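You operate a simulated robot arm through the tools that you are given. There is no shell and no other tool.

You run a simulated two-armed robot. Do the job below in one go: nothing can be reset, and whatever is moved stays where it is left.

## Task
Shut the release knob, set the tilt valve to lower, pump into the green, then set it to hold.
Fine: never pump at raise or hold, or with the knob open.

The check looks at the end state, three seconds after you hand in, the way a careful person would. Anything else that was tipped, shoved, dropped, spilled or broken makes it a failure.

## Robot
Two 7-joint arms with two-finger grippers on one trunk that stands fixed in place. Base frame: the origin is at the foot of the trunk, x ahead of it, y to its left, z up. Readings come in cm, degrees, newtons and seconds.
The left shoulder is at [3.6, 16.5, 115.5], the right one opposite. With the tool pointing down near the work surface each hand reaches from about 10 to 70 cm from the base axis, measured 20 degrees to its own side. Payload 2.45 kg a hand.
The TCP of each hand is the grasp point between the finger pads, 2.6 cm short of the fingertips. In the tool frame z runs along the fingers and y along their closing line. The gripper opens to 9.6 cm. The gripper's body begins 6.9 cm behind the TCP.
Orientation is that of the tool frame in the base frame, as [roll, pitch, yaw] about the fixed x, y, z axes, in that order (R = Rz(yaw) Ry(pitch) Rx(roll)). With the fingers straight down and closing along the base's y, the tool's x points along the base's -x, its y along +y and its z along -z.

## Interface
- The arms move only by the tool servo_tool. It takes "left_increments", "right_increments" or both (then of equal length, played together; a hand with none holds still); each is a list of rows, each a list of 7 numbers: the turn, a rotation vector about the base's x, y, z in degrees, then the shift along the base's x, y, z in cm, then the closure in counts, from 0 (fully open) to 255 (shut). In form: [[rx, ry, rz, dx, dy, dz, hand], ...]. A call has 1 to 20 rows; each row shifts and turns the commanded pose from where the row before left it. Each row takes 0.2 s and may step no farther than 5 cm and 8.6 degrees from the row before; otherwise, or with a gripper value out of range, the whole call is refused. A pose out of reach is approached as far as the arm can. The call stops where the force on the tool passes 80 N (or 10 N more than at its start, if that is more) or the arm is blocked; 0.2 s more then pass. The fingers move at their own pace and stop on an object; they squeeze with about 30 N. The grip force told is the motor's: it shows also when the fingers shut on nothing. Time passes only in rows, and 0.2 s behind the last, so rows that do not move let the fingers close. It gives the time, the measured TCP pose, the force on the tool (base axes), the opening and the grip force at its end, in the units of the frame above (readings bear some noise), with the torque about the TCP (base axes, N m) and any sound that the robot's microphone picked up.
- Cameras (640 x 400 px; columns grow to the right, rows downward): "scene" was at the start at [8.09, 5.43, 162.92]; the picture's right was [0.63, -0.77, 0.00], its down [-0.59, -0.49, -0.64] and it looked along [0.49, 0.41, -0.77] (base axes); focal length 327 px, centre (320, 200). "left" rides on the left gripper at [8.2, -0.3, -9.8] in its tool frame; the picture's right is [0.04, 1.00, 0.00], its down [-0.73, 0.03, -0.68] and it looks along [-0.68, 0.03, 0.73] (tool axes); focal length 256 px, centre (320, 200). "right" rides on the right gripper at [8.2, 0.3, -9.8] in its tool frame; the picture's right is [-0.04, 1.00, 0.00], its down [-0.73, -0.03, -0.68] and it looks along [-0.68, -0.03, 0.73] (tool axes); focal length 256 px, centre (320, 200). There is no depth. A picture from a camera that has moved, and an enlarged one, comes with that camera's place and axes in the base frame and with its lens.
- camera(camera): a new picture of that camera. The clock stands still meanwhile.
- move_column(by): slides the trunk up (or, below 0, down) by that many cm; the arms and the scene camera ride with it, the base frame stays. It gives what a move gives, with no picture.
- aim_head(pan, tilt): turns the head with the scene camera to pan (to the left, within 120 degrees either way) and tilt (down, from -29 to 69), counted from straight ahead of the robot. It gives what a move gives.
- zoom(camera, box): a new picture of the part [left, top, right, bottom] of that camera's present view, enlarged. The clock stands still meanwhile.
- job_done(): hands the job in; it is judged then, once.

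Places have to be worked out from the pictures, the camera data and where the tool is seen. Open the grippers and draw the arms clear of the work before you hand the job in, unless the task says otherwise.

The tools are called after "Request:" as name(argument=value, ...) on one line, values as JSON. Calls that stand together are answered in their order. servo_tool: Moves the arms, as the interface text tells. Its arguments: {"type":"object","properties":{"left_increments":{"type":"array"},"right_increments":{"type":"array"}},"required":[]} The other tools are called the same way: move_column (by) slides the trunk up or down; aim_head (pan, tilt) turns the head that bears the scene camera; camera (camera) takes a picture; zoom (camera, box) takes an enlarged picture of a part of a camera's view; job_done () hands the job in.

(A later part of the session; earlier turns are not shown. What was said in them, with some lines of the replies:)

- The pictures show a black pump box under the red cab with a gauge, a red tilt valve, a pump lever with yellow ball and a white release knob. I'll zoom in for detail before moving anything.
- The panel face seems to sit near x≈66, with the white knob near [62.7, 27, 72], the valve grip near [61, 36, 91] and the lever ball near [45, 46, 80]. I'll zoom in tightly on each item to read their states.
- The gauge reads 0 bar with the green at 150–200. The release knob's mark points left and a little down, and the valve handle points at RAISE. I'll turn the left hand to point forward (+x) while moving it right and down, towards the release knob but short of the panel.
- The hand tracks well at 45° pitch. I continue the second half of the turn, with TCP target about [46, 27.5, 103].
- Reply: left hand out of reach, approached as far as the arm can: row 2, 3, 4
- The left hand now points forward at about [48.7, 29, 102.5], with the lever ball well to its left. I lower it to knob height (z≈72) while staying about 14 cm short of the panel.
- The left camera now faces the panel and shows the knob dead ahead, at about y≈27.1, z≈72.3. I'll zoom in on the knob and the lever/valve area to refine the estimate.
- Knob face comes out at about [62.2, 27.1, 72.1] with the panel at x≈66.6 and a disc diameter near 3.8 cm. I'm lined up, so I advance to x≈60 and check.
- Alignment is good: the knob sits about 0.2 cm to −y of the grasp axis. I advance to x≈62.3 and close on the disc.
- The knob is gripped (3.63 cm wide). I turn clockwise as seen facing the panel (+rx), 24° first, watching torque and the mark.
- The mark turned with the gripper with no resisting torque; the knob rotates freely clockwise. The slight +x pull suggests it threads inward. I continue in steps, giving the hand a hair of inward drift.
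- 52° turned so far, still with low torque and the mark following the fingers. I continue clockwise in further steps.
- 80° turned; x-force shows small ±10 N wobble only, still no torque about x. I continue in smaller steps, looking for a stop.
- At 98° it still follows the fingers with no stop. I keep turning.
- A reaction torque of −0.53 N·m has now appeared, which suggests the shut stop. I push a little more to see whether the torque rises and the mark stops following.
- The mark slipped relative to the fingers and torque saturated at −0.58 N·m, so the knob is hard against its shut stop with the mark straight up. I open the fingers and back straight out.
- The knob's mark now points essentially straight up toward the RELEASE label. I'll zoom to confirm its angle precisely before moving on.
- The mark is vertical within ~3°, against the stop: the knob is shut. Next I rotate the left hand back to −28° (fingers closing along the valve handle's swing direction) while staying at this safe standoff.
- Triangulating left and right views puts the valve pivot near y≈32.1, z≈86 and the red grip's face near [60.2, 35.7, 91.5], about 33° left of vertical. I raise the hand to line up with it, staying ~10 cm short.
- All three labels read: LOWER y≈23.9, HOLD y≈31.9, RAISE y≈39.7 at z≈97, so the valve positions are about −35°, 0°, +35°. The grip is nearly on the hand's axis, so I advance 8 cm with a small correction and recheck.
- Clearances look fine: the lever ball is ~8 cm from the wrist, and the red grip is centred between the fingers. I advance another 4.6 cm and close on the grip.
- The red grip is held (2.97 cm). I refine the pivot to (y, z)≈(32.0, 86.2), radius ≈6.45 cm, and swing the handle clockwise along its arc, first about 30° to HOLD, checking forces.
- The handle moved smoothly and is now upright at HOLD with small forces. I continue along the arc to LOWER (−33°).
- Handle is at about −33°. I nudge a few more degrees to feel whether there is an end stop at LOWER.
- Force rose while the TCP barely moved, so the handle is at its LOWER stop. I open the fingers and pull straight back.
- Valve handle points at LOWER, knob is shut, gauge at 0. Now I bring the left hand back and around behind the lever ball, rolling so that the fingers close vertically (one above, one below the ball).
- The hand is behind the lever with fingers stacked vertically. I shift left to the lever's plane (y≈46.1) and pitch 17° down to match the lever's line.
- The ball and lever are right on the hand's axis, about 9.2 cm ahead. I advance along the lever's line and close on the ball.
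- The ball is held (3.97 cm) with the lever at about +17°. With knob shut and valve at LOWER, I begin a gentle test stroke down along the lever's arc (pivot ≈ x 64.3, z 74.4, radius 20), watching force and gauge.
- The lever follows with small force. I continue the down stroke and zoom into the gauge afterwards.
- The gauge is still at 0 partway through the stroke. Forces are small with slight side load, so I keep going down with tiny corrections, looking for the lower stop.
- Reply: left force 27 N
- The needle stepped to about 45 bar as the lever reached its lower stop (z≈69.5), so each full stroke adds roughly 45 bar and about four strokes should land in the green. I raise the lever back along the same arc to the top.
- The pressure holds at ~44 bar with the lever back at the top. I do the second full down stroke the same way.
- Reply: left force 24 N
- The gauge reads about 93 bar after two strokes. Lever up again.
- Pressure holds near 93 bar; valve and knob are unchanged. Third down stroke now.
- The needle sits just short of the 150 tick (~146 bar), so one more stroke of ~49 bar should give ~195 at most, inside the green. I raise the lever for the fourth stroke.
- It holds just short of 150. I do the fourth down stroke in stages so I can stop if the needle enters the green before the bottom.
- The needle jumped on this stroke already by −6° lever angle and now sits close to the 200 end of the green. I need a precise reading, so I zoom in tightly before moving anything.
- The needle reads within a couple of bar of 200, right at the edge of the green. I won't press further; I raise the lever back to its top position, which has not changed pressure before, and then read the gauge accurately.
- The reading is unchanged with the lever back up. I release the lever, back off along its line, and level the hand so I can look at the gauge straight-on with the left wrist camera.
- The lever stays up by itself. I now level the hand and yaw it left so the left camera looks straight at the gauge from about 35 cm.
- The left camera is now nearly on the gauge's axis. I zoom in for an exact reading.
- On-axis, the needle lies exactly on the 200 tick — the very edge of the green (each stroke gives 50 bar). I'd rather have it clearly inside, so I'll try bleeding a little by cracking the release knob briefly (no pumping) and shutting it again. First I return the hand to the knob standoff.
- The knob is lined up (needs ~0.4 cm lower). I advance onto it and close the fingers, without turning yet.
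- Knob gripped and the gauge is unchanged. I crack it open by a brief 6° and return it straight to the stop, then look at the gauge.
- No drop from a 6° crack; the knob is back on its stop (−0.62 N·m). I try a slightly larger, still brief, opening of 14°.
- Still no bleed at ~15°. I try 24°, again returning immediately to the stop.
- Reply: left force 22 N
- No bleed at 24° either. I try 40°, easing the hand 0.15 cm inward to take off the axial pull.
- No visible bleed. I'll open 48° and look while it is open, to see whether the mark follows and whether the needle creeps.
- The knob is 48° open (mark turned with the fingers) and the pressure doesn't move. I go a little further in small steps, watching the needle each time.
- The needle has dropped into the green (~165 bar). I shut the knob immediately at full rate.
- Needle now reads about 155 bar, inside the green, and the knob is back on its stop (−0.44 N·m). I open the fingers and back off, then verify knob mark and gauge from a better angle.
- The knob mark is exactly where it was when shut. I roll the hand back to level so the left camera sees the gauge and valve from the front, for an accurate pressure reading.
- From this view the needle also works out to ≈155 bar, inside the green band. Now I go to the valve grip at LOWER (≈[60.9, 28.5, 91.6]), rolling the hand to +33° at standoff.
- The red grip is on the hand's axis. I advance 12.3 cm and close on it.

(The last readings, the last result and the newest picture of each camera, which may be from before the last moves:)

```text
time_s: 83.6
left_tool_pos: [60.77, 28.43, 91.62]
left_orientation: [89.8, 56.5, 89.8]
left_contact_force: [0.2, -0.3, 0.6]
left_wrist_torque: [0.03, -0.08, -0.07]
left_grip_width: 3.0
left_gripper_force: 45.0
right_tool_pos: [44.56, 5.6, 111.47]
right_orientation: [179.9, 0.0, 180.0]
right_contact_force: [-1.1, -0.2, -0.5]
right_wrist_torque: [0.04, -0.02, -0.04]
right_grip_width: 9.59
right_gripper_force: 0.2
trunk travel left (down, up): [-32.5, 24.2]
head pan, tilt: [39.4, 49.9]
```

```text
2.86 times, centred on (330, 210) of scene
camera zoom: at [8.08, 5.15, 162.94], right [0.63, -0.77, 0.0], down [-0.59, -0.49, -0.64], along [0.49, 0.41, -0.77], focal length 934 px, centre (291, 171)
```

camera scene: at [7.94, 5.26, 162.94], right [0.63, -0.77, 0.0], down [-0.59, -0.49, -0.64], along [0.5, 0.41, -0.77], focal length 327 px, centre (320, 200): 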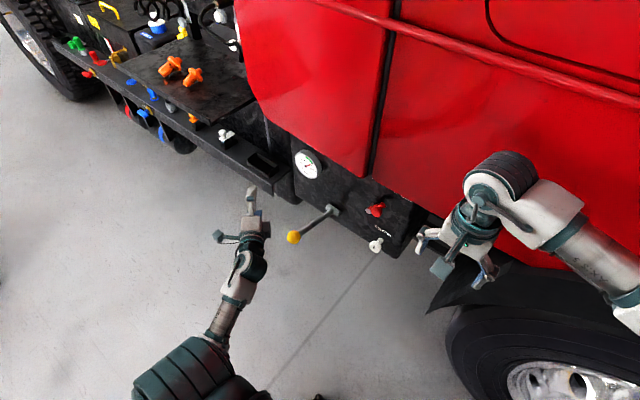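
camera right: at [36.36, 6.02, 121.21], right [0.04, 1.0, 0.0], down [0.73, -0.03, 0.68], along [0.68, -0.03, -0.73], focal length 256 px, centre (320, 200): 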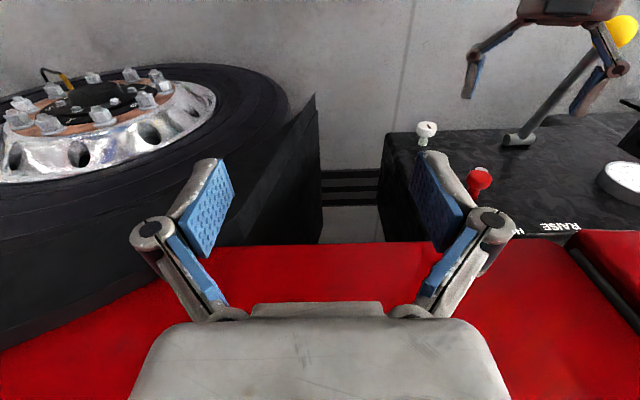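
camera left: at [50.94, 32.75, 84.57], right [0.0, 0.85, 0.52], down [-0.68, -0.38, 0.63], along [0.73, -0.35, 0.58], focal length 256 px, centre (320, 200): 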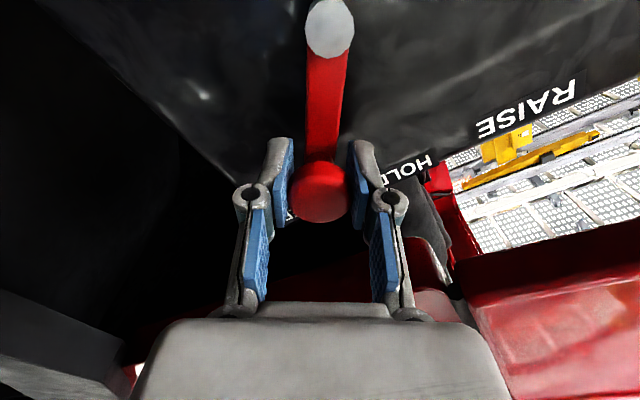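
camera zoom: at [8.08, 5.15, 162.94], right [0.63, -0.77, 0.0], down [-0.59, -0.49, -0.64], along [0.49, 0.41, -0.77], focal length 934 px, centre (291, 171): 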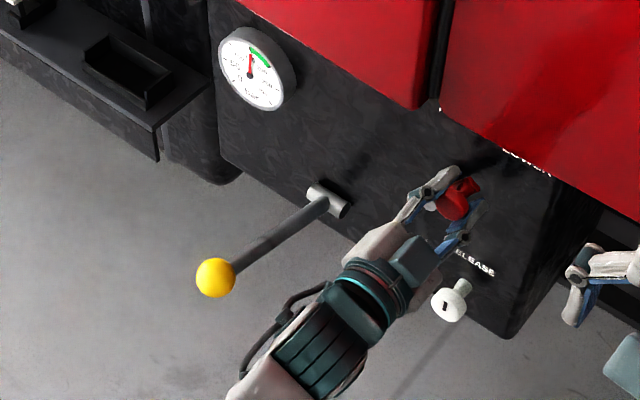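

Gripped (3.0 cm). The RAISE and LOWER end positions were symmetric about y≈31.97, so HOLD is the grip at y≈31.97, z≈92.7. I swing it back 33° along the arc.

Request:
servo_tool(left_increments=[[-6.6, 0, 0, 0, 0.64, 0.36, 255], [-6.6, 0, 0, 0, 0.68, 0.29, 255], [-6.6, 0, 0, 0, 0.71, 0.21, 255], [-6.6, 0, 0, 0, 0.72, 0.13, 255], [-6.6, 0, 0, 0, 0.74, 0.04, 255], [0, 0, 0, 0, 0, 0, 255], [0, 0, 0, 0, 0, 0, 255]])

Request:
camera(camera="left")

Request:
zoom(camera="scene", box=[292, 151, 320, 180])

```text
time_s: 85.2
left_tool_pos: [60.75, 31.8, 92.62]
left_orientation: [73.2, 89.3, 73.3]
left_contact_force: [0.8, -3.9, 4.1]
left_wrist_torque: [-0.26, -0.32, -0.11]
left_grip_width: 3.0
left_gripper_force: 45.1
right_tool_pos: [44.58, 5.51, 111.59]
right_orientation: [179.9, 0.1, -180.0]
right_contact_force: [0.1, 0.0, -0.3]
right_wrist_torque: [0.0, -0.02, 0.01]
right_grip_width: 9.59
right_gripper_force: 0.0
trunk travel left (down, up): [-32.5, 24.2]
head pan, tilt: [39.4, 49.9]
```

```text
taken
camera left: at [50.94, 31.6, 84.49], right [0.0, 1.0, -0.03], down [-0.68, 0.02, 0.73], along [0.73, 0.02, 0.68], focal length 256 px, centre (320, 200)
```

left: 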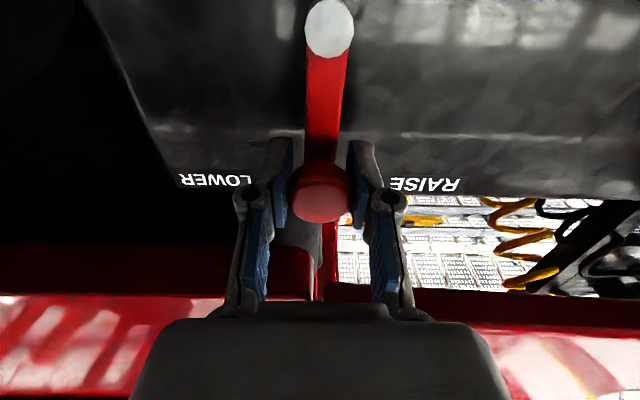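

```text
13.79 times, centred on (306, 166) of scene
camera zoom: at [8.03, 4.95, 162.95], right [0.63, -0.77, 0.0], down [-0.59, -0.49, -0.64], along [0.5, 0.41, -0.77], focal length 4510 px, centre (513, 676)
```

zoom: 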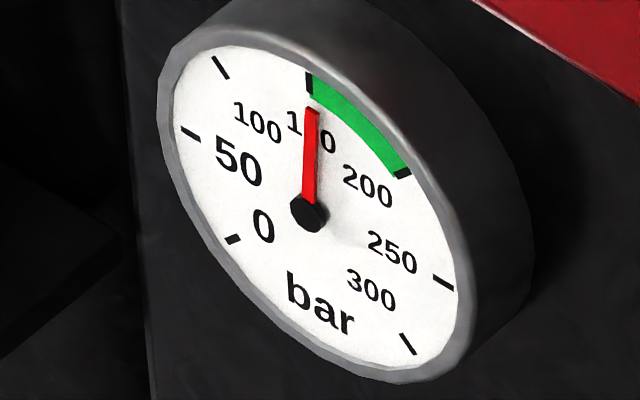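

The handle is within about 1° of upright (grip y≈31.87 vs pivot ≈32.0), gauge unchanged at ~155. I nudge it 0.12 cm to centre it on HOLD, then open and back off.

Request:
servo_tool(left_increments=[[0, 0, 0, 0, 0.13, 0, 255], [0, 0, 0, 0, 0, 0, 255], [0, 0, 0, 0, 0, 0, 255]])

Request:
camera(camera="left")

```text
time_s: 86.0
left_tool_pos: [60.76, 31.8, 92.72]
left_orientation: [73.7, 89.3, 73.8]
left_contact_force: [5.0, -6.7, 7.6]
left_wrist_torque: [-0.47, -0.08, -0.06]
left_grip_width: 2.99
left_gripper_force: 44.5
right_tool_pos: [44.59, 5.35, 111.43]
right_orientation: [179.8, 0.0, -180.0]
right_contact_force: [-0.1, 0.5, 0.3]
right_wrist_torque: [-0.03, 0.02, -0.01]
right_grip_width: 9.58
right_gripper_force: 0.1
trunk travel left (down, up): [-32.5, 24.2]
head pan, tilt: [39.4, 49.9]
```

```text
taken
camera left: at [50.94, 31.64, 84.49], right [0.0, 1.0, -0.03], down [-0.68, 0.02, 0.73], along [0.73, 0.02, 0.68], focal length 256 px, centre (320, 200)
```

left: 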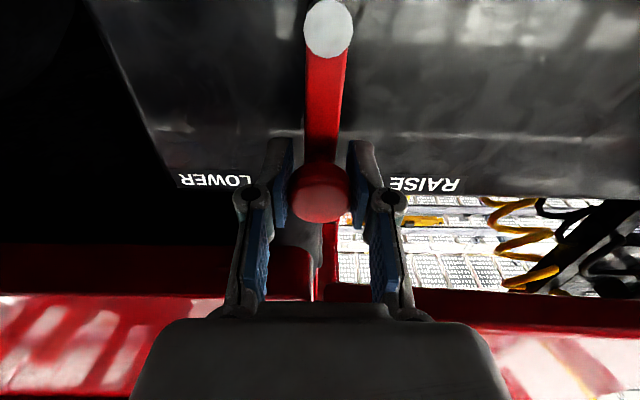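

It barely moved because of friction (6.7 N). One more small nudge, then I check.

Request:
servo_tool(left_increments=[[0, 0, 0, 0, 0.15, 0, 255], [0, 0, 0, 0, 0, 0, 255], [0, 0, 0, 0, 0, 0, 255]])

Request:
zoom(camera="left", box=[240, 0, 400, 230])

```text
time_s: 86.8
left_tool_pos: [60.68, 31.93, 92.66]
left_orientation: [81.2, 89.3, 81.2]
left_contact_force: [3.9, -8.4, 6.1]
left_wrist_torque: [-0.46, -0.13, -0.03]
left_grip_width: 2.96
left_gripper_force: 45.2
right_tool_pos: [44.61, 5.38, 111.4]
right_orientation: [179.8, 0.1, 180.0]
right_contact_force: [-1.1, -0.2, 0.6]
right_wrist_torque: [0.02, 0.01, 0.0]
right_grip_width: 9.61
right_gripper_force: 0.0
trunk travel left (down, up): [-32.5, 24.2]
head pan, tilt: [39.4, 49.9]
```

```text
1.74 times, centred on (320, 115) of left
camera zoom: at [50.93, 31.8, 84.48], right [0.0, 1.0, -0.03], down [-0.68, 0.02, 0.73], along [0.73, 0.02, 0.68], focal length 445 px, centre (320, 348)
```

zoom: 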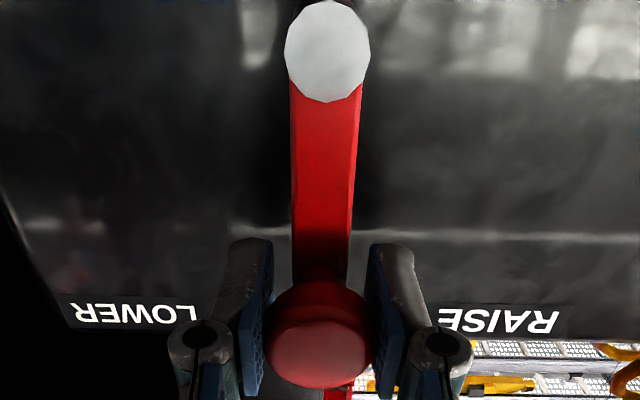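

The grip is now at y≈31.93 — upright within half a degree. I open the fingers and withdraw straight back.

Request:
servo_tool(left_increments=[[0, 0, 0, 0, 0, 0, 0], [0, 0, 0, 0, 0, 0, 0], [0, 0, 0, 0, 0, 0, 0], [0, 0, 0, -2, 0, 0, 0], [0, 0, 0, -2.5, 0, 0, 0], [0, 0, 0, -2.5, 0, 0, 0], [0, 0, 0, -2.5, 0, 0, 0], [0, 0, 0, -2.5, 0, 0, 0], [0, 0, 0, 0, 0, 0, 0]])

Request:
camera(camera="left")

Request:
zoom(camera="scene", box=[240, 140, 420, 280])

Request:
camera(camera="right")

```text
time_s: 88.8
left_tool_pos: [48.84, 32.19, 92.55]
left_orientation: [81.0, 89.5, 81.0]
left_contact_force: [-0.1, 0.3, 0.0]
left_wrist_torque: [0.02, 0.02, -0.01]
left_grip_width: 9.61
left_gripper_force: 0.0
right_tool_pos: [44.51, 5.6, 111.5]
right_orientation: [179.9, 0.1, 179.9]
right_contact_force: [-0.2, -1.2, -0.4]
right_wrist_torque: [-0.02, 0.0, -0.03]
right_grip_width: 9.62
right_gripper_force: 0.1
trunk travel left (down, up): [-32.5, 24.2]
head pan, tilt: [39.4, 49.9]
```

```text
taken
camera left: at [38.98, 31.82, 84.36], right [0.0, 1.0, -0.03], down [-0.68, 0.02, 0.73], along [0.73, 0.02, 0.68], focal length 256 px, centre (320, 200)
```

left: 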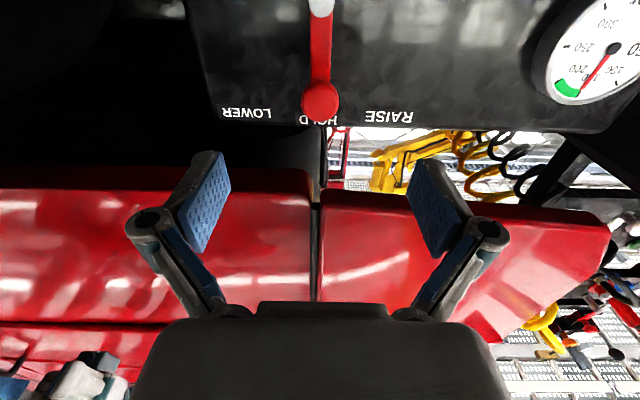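

```text
2.86 times, centred on (330, 210) of scene
camera zoom: at [8.08, 5.16, 162.93], right [0.63, -0.77, 0.0], down [-0.59, -0.49, -0.64], along [0.49, 0.41, -0.77], focal length 934 px, centre (291, 171)
```

zoom: 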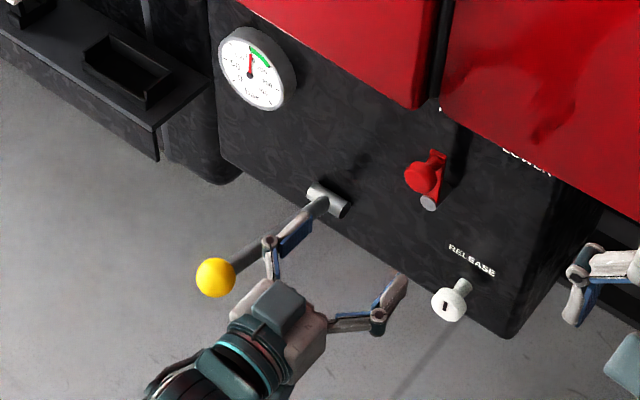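

```text
taken
camera right: at [36.43, 6.01, 121.18], right [0.04, 1.0, 0.0], down [0.73, -0.03, 0.68], along [0.68, -0.03, -0.73], focal length 256 px, centre (320, 200)
```

right: 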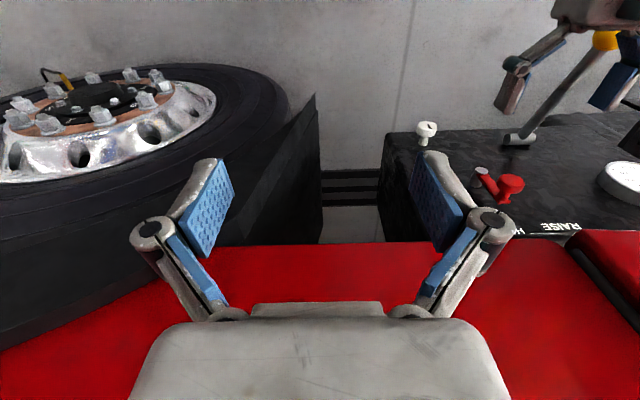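

The handle stands upright at HOLD. I take a close look at gauge and handle from here before drawing the arm clear.

Request:
zoom(camera="left", box=[520, 0, 640, 110])

Request:
zoom(camera="left", box=[210, 0, 430, 130])

Request:
zoom(camera="scene", box=[292, 151, 320, 180])

```text
3.64 times, centred on (580, 55) of left
camera zoom: at [38.98, 31.82, 84.36], right [0.0, 1.0, -0.03], down [-0.68, 0.02, 0.73], along [0.73, 0.02, 0.68], focal length 931 px, centre (-626, 727)
```

zoom: 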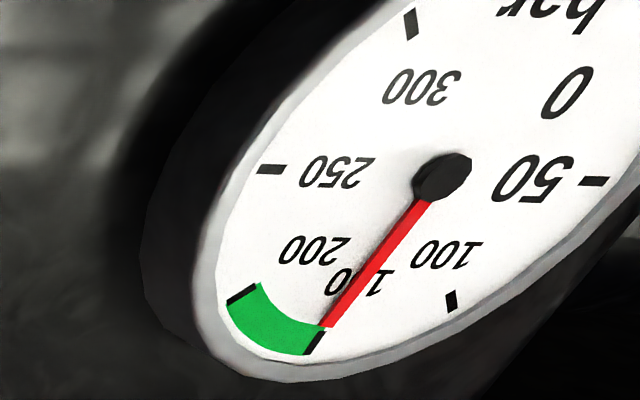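

```text
2.91 times, centred on (320, 65) of left
camera zoom: at [38.98, 31.82, 84.36], right [0.0, 1.0, -0.03], down [-0.68, 0.02, 0.73], along [0.73, 0.02, 0.68], focal length 745 px, centre (320, 593)
```

zoom: 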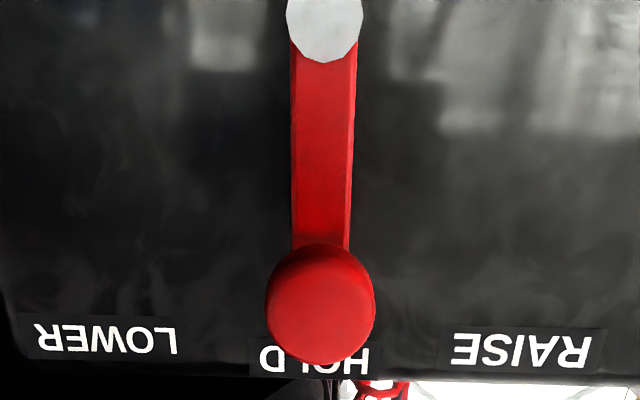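

```text
13.79 times, centred on (306, 166) of scene
camera zoom: at [8.08, 5.16, 162.93], right [0.63, -0.77, 0.0], down [-0.59, -0.49, -0.64], along [0.49, 0.41, -0.77], focal length 4510 px, centre (513, 676)
```

zoom: 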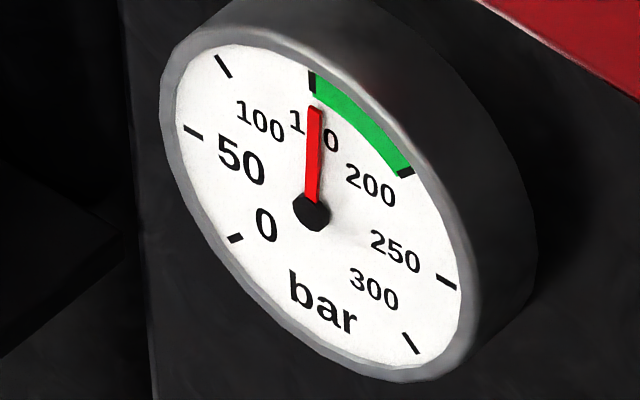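

The handle points squarely at HOLD, the gauge reads ~154 bar in the green, and the knob is shut. I draw the left arm clear, down and back away from the panel and lever.

Request:
servo_tool(left_increments=[[0, 0, 0, -1, -0.9, -2.2, 0], [0, 0, 0, -1, -0.9, -2.2, 0], [0, 0, 0, -1, -0.9, -2.2, 0], [0, 0, 0, -1, -0.9, -2.2, 0], [0, 0, 0, -1, -0.9, -2.2, 0], [0, 0, 0, -1, -0.9, -2.2, 0], [0, 0, 0, -1, -0.5, -0.5, 0], [0, 0, 0, -1, -0.5, -0.5, 0], [0, 0, 0, 0, 0, 0, 0], [0, 0, 0, 0, 0, 0, 0]])

Request:
camera(camera="scene")

Request:
camera(camera="left")

Request:
zoom(camera="scene", box=[240, 140, 420, 280])

```text
time_s: 91.0
left_tool_pos: [40.77, 25.81, 78.41]
left_orientation: [79.4, 89.5, 79.6]
left_contact_force: [0.4, 0.0, 0.0]
left_wrist_torque: [0.0, -0.03, 0.0]
left_grip_width: 9.64
left_gripper_force: 0.1
right_tool_pos: [44.58, 5.64, 111.49]
right_orientation: [179.9, 0.0, 179.9]
right_contact_force: [-0.1, -0.5, -0.8]
right_wrist_torque: [-0.01, 0.0, -0.01]
right_grip_width: 9.6
right_gripper_force: 0.0
trunk travel left (down, up): [-32.5, 24.2]
head pan, tilt: [39.4, 49.9]
```

```text
taken
camera scene: at [7.93, 5.1, 162.94], right [0.63, -0.77, 0.0], down [-0.59, -0.49, -0.64], along [0.5, 0.41, -0.77], focal length 327 px, centre (320, 200)
```

scene: 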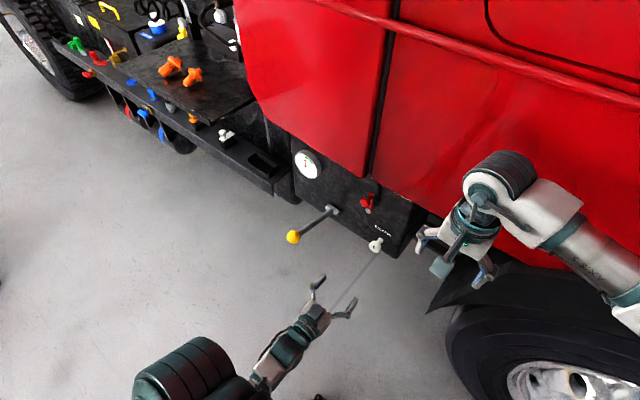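

```text
taken
camera left: at [30.95, 25.53, 70.2], right [0.0, 1.0, -0.03], down [-0.68, 0.02, 0.73], along [0.73, 0.02, 0.68], focal length 256 px, centre (320, 200)
```

left: 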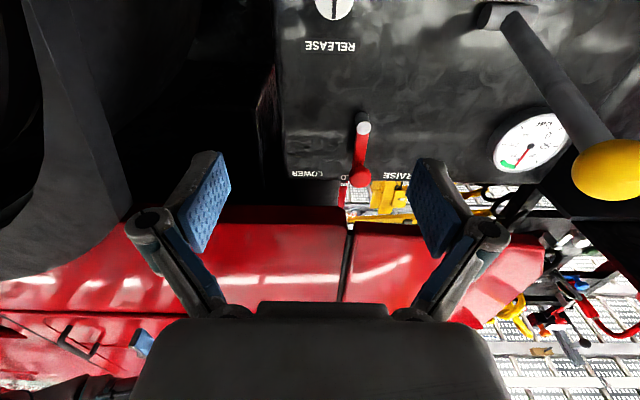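

```text
2.86 times, centred on (330, 210) of scene
camera zoom: at [7.93, 5.1, 162.94], right [0.63, -0.77, 0.0], down [-0.59, -0.49, -0.64], along [0.5, 0.41, -0.77], focal length 934 px, centre (291, 171)
```

zoom: 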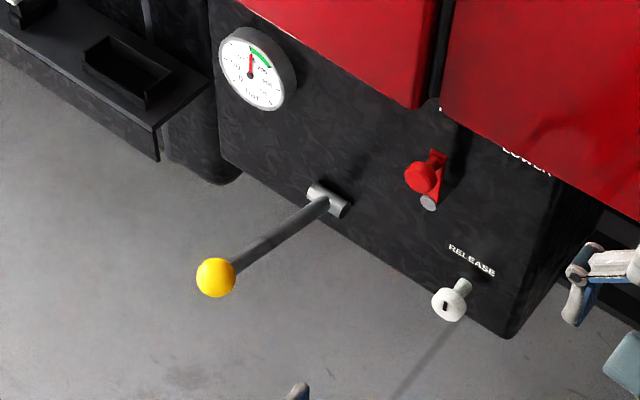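

Both arms are clear with grippers open. One last gauge check to confirm the needle is stable in the green.

Request:
zoom(camera="scene", box=[292, 151, 320, 180])

Request:
zoom(camera="left", box=[485, 100, 575, 180])

Request:
zoom(camera="left", box=[280, 0, 420, 200])

```text
13.79 times, centred on (306, 166) of scene
camera zoom: at [7.93, 5.1, 162.94], right [0.63, -0.77, 0.0], down [-0.59, -0.49, -0.64], along [0.5, 0.41, -0.77], focal length 4510 px, centre (513, 676)
```

zoom: 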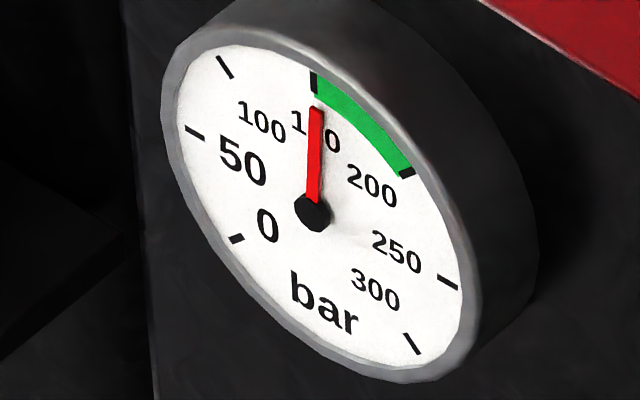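

```text
5.00 times, centred on (530, 140) of left
camera zoom: at [30.95, 25.53, 70.2], right [0.0, 1.0, -0.03], down [-0.68, 0.02, 0.73], along [0.73, 0.02, 0.68], focal length 1280 px, centre (-730, 500)
```

zoom: 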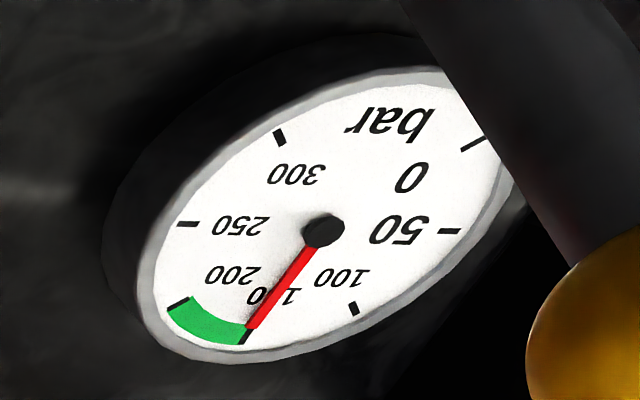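

```text
2.00 times, centred on (350, 100) of left
camera zoom: at [30.95, 25.53, 70.2], right [0.0, 1.0, -0.03], down [-0.68, 0.02, 0.73], along [0.73, 0.02, 0.68], focal length 512 px, centre (260, 400)
```

zoom: 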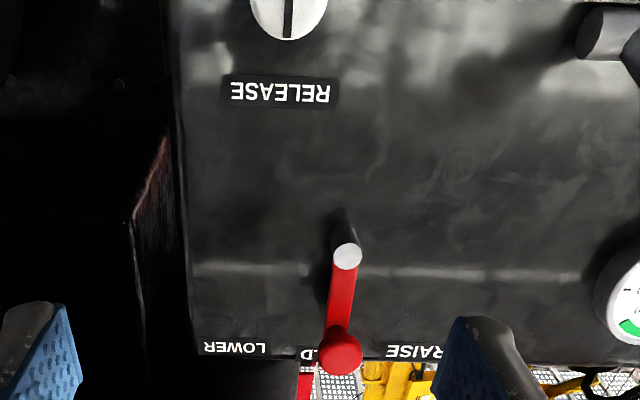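

The job is ready to hand in. The needle is steady at about 154 bar, inside the green (150–200), the knob is shut on its stop, the valve is at HOLD, and both arms are clear with the grippers open.

Request:
job_done()

```text
The job is handed in.
```

The job is handed in. The release knob is shut, the tilt valve is at HOLD, and the gauge read about 154 bar, just inside the green (150–200).

- **Knob:** I turned it clockwise to its stop. The mark points straight up.
- **Valve:** I moved it from RAISE to the LOWER stop for pumping, then back to upright on HOLD.
- **Pumping:** I did four strokes, all with the valve at LOWER and the knob shut. Each stroke added about 50 bar, so the fourth put the needle right on the 200 mark.
- **Extra step:** To get off that edge, I opened the knob about 60° for a moment to bleed pressure, then shut it again. I didn't touch the lever while it was open. I was aiming for mid-green, but it bled faster than I wanted and settled near the low end.
- **Pressure margin:** It is about 4 bar above the lower limit, and my readings are good to about 2 bar. The needle stayed steady for the last 17 seconds before hand-in.

Both grippers are open and clear of the panel, and I saw nothing else moved or knocked.
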